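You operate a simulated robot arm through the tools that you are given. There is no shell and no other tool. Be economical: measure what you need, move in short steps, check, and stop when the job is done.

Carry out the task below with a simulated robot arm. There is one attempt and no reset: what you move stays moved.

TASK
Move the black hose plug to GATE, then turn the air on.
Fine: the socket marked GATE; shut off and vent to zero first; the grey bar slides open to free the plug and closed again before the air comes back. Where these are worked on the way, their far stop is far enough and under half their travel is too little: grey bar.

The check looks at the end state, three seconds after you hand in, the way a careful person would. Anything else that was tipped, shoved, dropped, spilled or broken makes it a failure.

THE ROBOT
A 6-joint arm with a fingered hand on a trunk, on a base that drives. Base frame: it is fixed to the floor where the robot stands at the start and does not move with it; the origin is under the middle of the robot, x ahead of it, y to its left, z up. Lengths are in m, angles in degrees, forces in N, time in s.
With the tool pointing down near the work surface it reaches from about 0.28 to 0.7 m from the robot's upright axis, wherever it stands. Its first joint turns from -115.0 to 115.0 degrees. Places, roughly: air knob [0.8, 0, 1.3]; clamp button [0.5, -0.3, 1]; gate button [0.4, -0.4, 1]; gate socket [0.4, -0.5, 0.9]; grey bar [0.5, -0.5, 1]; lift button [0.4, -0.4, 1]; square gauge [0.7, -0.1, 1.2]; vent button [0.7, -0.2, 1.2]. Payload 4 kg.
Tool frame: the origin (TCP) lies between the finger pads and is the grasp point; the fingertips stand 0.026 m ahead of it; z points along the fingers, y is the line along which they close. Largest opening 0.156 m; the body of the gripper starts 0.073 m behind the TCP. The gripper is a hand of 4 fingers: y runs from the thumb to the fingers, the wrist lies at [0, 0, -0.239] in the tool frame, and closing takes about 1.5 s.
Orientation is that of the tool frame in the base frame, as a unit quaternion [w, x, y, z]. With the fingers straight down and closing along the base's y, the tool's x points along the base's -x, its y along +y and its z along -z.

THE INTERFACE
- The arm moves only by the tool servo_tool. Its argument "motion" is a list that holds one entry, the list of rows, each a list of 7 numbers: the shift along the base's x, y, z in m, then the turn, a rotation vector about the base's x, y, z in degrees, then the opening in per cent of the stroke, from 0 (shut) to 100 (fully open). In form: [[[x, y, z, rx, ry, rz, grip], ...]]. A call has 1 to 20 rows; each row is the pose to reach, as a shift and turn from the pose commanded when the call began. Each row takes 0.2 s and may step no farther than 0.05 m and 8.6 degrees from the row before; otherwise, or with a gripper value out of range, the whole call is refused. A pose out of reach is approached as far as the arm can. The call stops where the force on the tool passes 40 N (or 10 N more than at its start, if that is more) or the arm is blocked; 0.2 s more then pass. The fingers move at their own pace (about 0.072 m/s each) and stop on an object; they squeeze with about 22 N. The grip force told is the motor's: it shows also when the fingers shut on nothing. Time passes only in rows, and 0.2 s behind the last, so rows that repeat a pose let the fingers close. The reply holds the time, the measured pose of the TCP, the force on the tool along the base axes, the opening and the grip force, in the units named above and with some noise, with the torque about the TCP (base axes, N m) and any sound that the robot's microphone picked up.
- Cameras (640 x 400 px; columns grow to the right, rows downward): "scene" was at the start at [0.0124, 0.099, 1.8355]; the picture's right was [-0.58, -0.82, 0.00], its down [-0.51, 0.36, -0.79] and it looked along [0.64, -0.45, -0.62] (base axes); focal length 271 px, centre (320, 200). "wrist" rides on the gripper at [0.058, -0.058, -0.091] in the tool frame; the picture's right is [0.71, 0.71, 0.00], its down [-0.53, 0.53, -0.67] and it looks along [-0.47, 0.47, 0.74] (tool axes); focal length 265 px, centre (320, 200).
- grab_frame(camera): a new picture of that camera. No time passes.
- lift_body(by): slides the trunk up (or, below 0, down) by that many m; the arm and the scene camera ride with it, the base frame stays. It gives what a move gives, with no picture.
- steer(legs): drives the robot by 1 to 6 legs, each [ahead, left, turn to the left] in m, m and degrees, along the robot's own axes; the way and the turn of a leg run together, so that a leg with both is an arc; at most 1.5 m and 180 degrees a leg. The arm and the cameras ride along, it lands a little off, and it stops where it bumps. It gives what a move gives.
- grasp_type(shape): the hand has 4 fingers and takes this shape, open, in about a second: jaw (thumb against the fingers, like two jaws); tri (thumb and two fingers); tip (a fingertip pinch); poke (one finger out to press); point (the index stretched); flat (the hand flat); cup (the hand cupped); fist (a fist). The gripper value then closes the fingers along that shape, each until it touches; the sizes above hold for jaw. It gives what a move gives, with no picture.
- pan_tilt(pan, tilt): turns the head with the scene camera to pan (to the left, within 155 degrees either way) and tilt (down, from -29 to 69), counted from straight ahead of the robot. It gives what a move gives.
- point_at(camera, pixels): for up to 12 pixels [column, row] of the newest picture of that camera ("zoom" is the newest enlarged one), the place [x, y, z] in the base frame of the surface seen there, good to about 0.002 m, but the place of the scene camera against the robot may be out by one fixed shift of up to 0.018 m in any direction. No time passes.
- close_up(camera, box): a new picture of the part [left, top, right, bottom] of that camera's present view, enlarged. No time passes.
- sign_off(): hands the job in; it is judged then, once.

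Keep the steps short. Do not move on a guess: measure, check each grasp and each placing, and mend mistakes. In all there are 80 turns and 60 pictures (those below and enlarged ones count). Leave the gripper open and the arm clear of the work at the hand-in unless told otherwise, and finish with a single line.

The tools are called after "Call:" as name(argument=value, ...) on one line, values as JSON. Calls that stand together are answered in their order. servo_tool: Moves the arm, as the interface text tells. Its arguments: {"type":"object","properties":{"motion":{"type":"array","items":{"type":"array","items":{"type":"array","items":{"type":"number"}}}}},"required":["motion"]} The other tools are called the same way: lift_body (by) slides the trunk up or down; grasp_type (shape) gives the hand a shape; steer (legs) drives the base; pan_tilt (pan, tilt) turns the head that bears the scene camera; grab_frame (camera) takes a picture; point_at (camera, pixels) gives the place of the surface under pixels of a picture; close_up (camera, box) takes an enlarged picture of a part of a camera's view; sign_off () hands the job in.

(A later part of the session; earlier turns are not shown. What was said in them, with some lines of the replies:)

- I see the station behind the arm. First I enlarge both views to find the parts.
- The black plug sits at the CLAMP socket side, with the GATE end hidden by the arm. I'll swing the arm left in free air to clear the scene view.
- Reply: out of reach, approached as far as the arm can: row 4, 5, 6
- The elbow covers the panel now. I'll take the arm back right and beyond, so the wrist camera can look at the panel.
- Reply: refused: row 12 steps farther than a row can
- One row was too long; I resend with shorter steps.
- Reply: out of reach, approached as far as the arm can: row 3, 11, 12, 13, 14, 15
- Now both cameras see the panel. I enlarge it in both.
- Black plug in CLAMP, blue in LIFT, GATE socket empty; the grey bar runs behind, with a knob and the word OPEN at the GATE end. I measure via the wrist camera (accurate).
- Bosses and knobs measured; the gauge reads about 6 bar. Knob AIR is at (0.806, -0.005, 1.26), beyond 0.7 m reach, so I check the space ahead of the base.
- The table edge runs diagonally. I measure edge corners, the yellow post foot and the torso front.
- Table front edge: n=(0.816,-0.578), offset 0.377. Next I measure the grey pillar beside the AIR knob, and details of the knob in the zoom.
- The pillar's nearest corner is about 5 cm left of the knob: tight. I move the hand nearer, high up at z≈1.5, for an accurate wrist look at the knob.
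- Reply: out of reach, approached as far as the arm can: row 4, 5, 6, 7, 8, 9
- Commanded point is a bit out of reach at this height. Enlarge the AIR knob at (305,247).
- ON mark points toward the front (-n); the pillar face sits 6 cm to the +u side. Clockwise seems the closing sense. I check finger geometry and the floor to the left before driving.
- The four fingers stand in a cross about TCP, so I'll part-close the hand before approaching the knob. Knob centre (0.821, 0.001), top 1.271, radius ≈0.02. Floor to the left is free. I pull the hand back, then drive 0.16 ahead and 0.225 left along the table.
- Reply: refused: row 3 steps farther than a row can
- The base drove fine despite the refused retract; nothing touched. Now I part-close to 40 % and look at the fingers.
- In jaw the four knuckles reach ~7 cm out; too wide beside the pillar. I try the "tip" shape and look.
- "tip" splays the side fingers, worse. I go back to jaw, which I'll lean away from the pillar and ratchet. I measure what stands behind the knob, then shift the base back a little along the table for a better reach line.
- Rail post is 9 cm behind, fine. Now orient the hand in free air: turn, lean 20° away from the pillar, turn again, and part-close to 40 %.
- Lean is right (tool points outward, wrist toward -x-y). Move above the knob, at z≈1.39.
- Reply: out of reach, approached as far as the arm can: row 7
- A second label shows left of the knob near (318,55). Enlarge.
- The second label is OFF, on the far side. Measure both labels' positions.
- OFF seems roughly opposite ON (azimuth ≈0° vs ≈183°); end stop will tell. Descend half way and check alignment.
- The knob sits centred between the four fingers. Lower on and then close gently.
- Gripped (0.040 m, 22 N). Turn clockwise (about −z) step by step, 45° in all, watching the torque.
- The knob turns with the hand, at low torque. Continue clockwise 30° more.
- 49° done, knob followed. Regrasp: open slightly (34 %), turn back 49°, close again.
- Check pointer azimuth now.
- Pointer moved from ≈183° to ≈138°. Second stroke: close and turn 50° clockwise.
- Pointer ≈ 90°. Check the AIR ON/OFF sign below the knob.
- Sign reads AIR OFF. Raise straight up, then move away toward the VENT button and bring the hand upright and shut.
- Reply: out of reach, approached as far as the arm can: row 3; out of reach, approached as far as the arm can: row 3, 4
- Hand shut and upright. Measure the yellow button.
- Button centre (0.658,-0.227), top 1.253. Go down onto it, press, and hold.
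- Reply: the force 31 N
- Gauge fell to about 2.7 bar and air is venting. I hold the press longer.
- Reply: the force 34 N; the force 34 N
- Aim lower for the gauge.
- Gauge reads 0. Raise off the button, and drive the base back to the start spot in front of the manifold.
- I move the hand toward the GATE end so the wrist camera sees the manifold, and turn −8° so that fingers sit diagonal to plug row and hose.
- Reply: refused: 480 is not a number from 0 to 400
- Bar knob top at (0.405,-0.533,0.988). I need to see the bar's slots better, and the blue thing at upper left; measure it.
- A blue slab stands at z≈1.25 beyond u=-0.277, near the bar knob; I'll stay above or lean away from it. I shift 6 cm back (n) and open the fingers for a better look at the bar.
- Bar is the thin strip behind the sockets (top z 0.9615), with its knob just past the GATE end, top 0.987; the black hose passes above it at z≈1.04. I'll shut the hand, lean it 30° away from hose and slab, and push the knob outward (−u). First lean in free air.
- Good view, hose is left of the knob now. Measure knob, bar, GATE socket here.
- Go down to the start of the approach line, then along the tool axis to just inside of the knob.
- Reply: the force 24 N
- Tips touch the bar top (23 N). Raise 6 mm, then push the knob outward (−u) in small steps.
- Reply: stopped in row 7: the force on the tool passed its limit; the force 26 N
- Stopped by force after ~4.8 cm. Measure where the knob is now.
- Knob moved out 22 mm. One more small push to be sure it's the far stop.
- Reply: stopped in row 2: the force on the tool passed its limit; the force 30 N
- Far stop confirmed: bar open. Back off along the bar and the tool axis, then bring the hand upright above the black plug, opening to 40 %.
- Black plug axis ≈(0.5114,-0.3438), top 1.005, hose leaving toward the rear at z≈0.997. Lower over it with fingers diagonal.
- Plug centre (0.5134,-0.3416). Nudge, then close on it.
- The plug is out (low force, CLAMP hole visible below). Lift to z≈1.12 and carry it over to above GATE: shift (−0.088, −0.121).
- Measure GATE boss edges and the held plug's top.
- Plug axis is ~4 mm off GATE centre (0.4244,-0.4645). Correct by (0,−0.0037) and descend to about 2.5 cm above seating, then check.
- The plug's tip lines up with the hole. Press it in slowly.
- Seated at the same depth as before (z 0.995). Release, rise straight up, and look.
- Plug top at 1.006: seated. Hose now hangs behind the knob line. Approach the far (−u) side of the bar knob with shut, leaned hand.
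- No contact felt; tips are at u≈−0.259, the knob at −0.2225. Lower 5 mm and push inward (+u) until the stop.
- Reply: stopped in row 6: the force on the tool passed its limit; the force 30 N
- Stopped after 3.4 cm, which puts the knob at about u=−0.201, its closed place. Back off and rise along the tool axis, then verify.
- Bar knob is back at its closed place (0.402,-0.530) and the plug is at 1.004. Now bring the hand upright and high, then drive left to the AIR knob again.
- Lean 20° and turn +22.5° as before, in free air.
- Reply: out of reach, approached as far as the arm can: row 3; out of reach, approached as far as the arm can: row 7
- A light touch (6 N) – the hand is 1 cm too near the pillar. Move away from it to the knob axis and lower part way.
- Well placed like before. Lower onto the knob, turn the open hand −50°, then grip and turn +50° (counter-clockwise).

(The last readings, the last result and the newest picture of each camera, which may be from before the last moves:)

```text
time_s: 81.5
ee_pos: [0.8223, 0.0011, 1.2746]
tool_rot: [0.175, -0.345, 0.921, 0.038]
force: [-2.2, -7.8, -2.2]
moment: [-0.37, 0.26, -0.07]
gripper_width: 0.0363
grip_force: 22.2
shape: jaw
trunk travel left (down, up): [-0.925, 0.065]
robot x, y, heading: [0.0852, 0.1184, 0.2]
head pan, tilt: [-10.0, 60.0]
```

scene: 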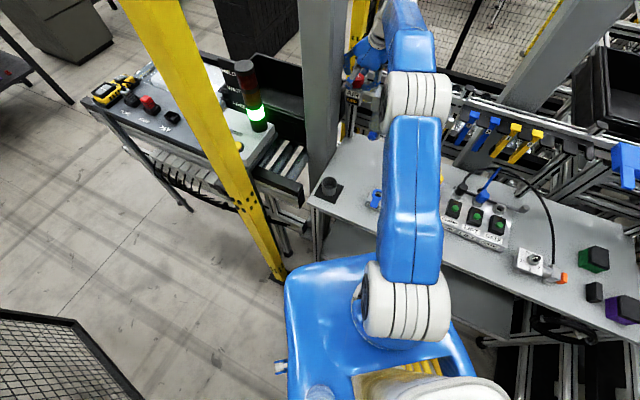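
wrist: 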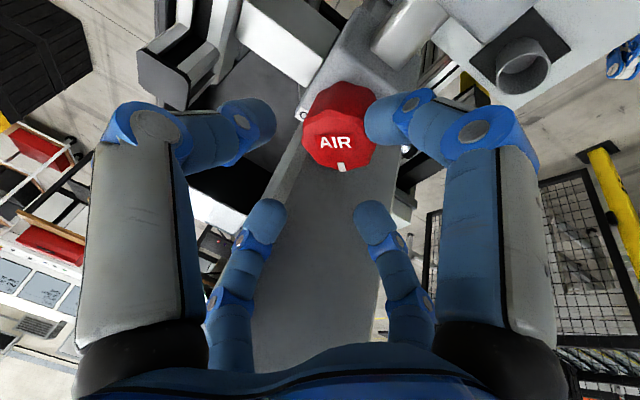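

First stroke done smoothly. Second stroke: open, turn back −47°, grip, +52°.

Call:
servo_tool(motion=[[[0, 0, 0, 0, 0, 0, 35], [0, 0, 0, 0, 0, 0, 35], [0, 0, 0, 0, 0, -8, 35], [0, 0, 0, 0, 0, -16, 35], [0, 0, 0, 0, 0, -24, 35], [0, 0, 0, 0, 0, -32, 34], [0, 0, 0, 0, 0, -40, 34], [0, 0, 0, 0, 0, -47, 34]]])

Call:
servo_tool(motion=[[[0, 0, 0, 0, 0, 0, 5], [0, 0, 0, 0, 0, 0, 5], [0, 0, 0, 0, 0, 0, 5], [0, 0, 0, 0, 0, 0, 5], [0, 0, 0, 0, 0, 8, 5], [0, 0, 0, 0, 0, 16, 5], [0, 0, 0, 0, 0, 24, 5], [0, 0, 0, 0, 0, 32, 5], [0, 0, 0, 0, 0, 40, 5], [0, 0, 0, 0, 0, 47, 5], [0, 0, 0, 0, 0, 51, 5]]])

Call:
servo_tool(motion=[[[0, 0, 0, 0, 0, 0, 36], [0, 0, 0, 0, 0, 0, 36], [0, 0, 0, 0, 0, 0, 36]]])

Call:
grab_frame(camera="wrist")

```text
time_s: 83.3
ee_pos: [0.8201, 0.0026, 1.2758]
tool_rot: [0.176, 0.053, 0.982, -0.036]
force: [-2.9, -2.7, 0.4]
moment: [0.03, -0.04, 0.21]
gripper_width: 0.0529
grip_force: 0.1
shape: jaw
trunk travel left (down, up): [-0.925, 0.065]
robot x, y, heading: [0.0866, 0.1232, -0.0]
head pan, tilt: [-10.0, 60.0]
```

```text
time_s: 85.7
ee_pos: [0.8227, 0.0019, 1.2761]
tool_rot: [0.174, -0.377, 0.909, 0.044]
force: [-0.1, -8.2, -4.2]
moment: [-0.39, 0.15, -0.35]
gripper_width: 0.0374
grip_force: 21.7
shape: jaw
trunk travel left (down, up): [-0.925, 0.065]
robot x, y, heading: [0.0845, 0.1224, 0.2]
head pan, tilt: [-10.0, 60.0]
```

```text
time_s: 86.5
ee_pos: [0.8209, 0.0034, 1.2767]
tool_rot: [0.175, -0.376, 0.909, 0.043]
force: [0.2, 0.0, 2.0]
moment: [-0.01, -0.02, -0.03]
gripper_width: 0.056
grip_force: 0.0
shape: jaw
trunk travel left (down, up): [-0.925, 0.065]
robot x, y, heading: [0.0891, 0.119, 0.3]
head pan, tilt: [-10.0, 60.0]
```

```text
3 pictures are left
```

wrist: 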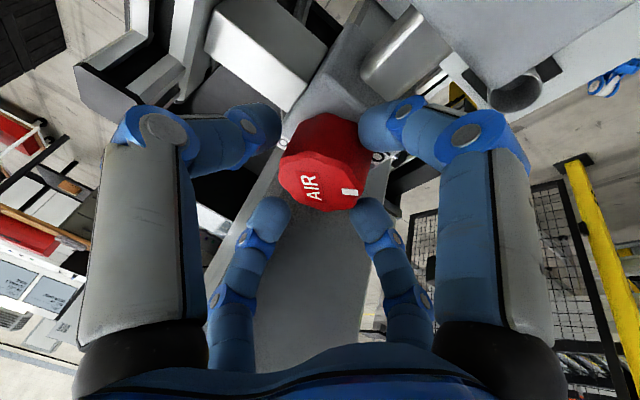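

Call:
point_at(camera="wrist", pixels=[[349, 192], [343, 191], [355, 192], [282, 180], [352, 175], [318, 205]])

Call:
close_up(camera="scene", box=[320, 50, 440, 150])

```text
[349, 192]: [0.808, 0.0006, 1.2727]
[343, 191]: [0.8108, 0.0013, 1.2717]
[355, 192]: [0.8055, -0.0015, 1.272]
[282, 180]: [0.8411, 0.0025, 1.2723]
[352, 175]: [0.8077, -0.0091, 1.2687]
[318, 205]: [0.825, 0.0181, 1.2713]
```

```text
4.00 times, centred on (380, 100) of scene
```

zoom: 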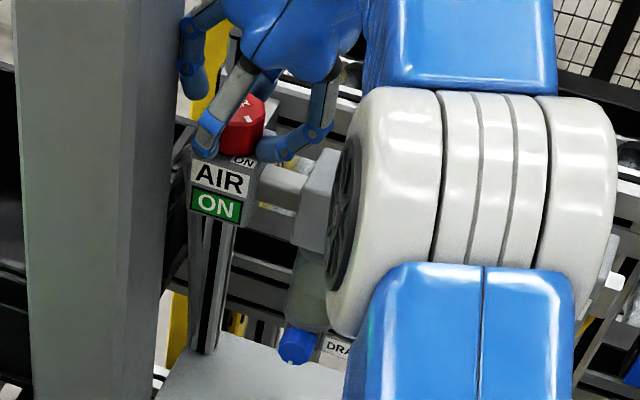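

AIR reads ON and the pointer is back at ≈182°. Rise straight up and withdraw toward the robot, opening the hand clear of everything.

Call:
servo_tool(motion=[[[0, -0.002, 0.03, 0, 0, 0, 37], [-0.003, -0.006, 0.07, 0, 0, 0, 38], [-0.008, -0.012, 0.11, 0, 0, 0, 38], [-0.035, -0.045, 0.12, 0, 0, -5, 38], [-0.07, -0.075, 0.12, 0, 0, -10, 38], [-0.11, -0.1, 0.12, 0, 0, -16, 40], [-0.15, -0.125, 0.13, 0, 0, -22.5, 60], [-0.195, -0.14, 0.14, 0, 0, -26, 80], [-0.24, -0.15, 0.15, 0, 0, -26, 100], [-0.285, -0.16, 0.16, 0, 0, -26, 100], [-0.33, -0.17, 0.17, 0, 0, -26, 100]]])

Call:
pan_tilt(pan=-25, tilt=48)

Call:
grab_frame(camera="scene")

```text
time_s: 88.9
ee_pos: [0.4901, -0.1648, 1.445]
tool_rot: [0.18, -0.162, 0.97, 0.003]
force: [-0.4, -0.4, 0.7]
moment: [0.01, -0.04, -0.02]
gripper_width: 0.1559
grip_force: 0.0
shape: jaw
out of reach, approached as far as the arm can: row 3, 4, 5
trunk travel left (down, up): [-0.925, 0.065]
robot x, y, heading: [0.0866, 0.121, 0.3]
head pan, tilt: [-10.0, 60.0]
```

```text
time_s: 89.7
ee_pos: [0.493, -0.1649, 1.4439]
tool_rot: [0.179, -0.163, 0.97, 0.004]
force: [0.7, -0.3, 0.3]
moment: [0.02, 0.01, -0.02]
gripper_width: 0.1558
grip_force: 0.0
shape: jaw
trunk travel left (down, up): [-0.925, 0.065]
robot x, y, heading: [0.0882, 0.1214, 0.0]
head pan, tilt: [-25.0, 48.0]
```

```text
1 pictures are left
```

scene: 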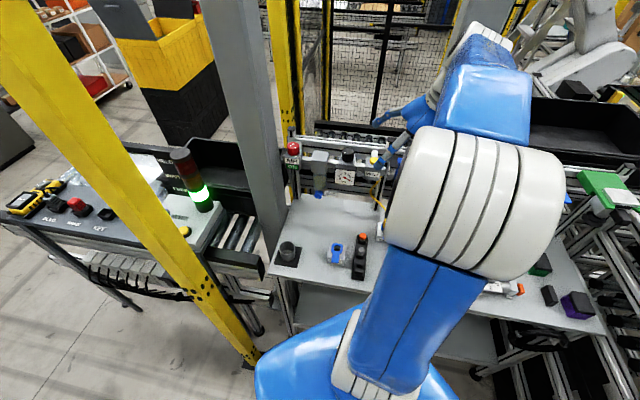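

One last enlarged look at the gauge and sign.

Call:
close_up(camera="scene", box=[275, 130, 385, 215])

```text
4.71 times, centred on (330, 172) of scene
```

zoom: 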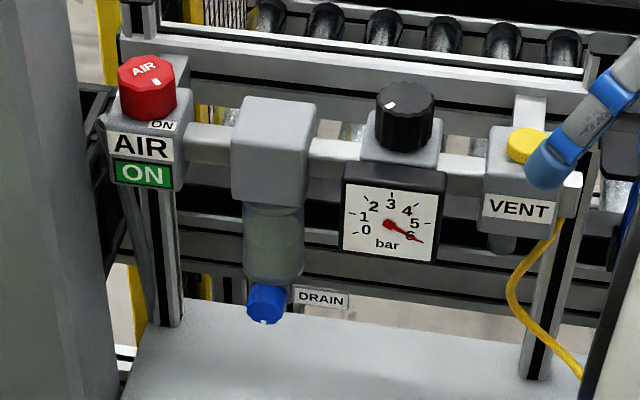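

AIR is ON, the gauge is back at about 6 bar, and the hand is open and clear of the work. I'm handing in.

Call:
sign_off()

```text
The job is handed in.
```

The black hose plug is seated in GATE, the grey bar is closed again, and the air is back on at about 6 bar; it was shut off and vented to zero before the move.
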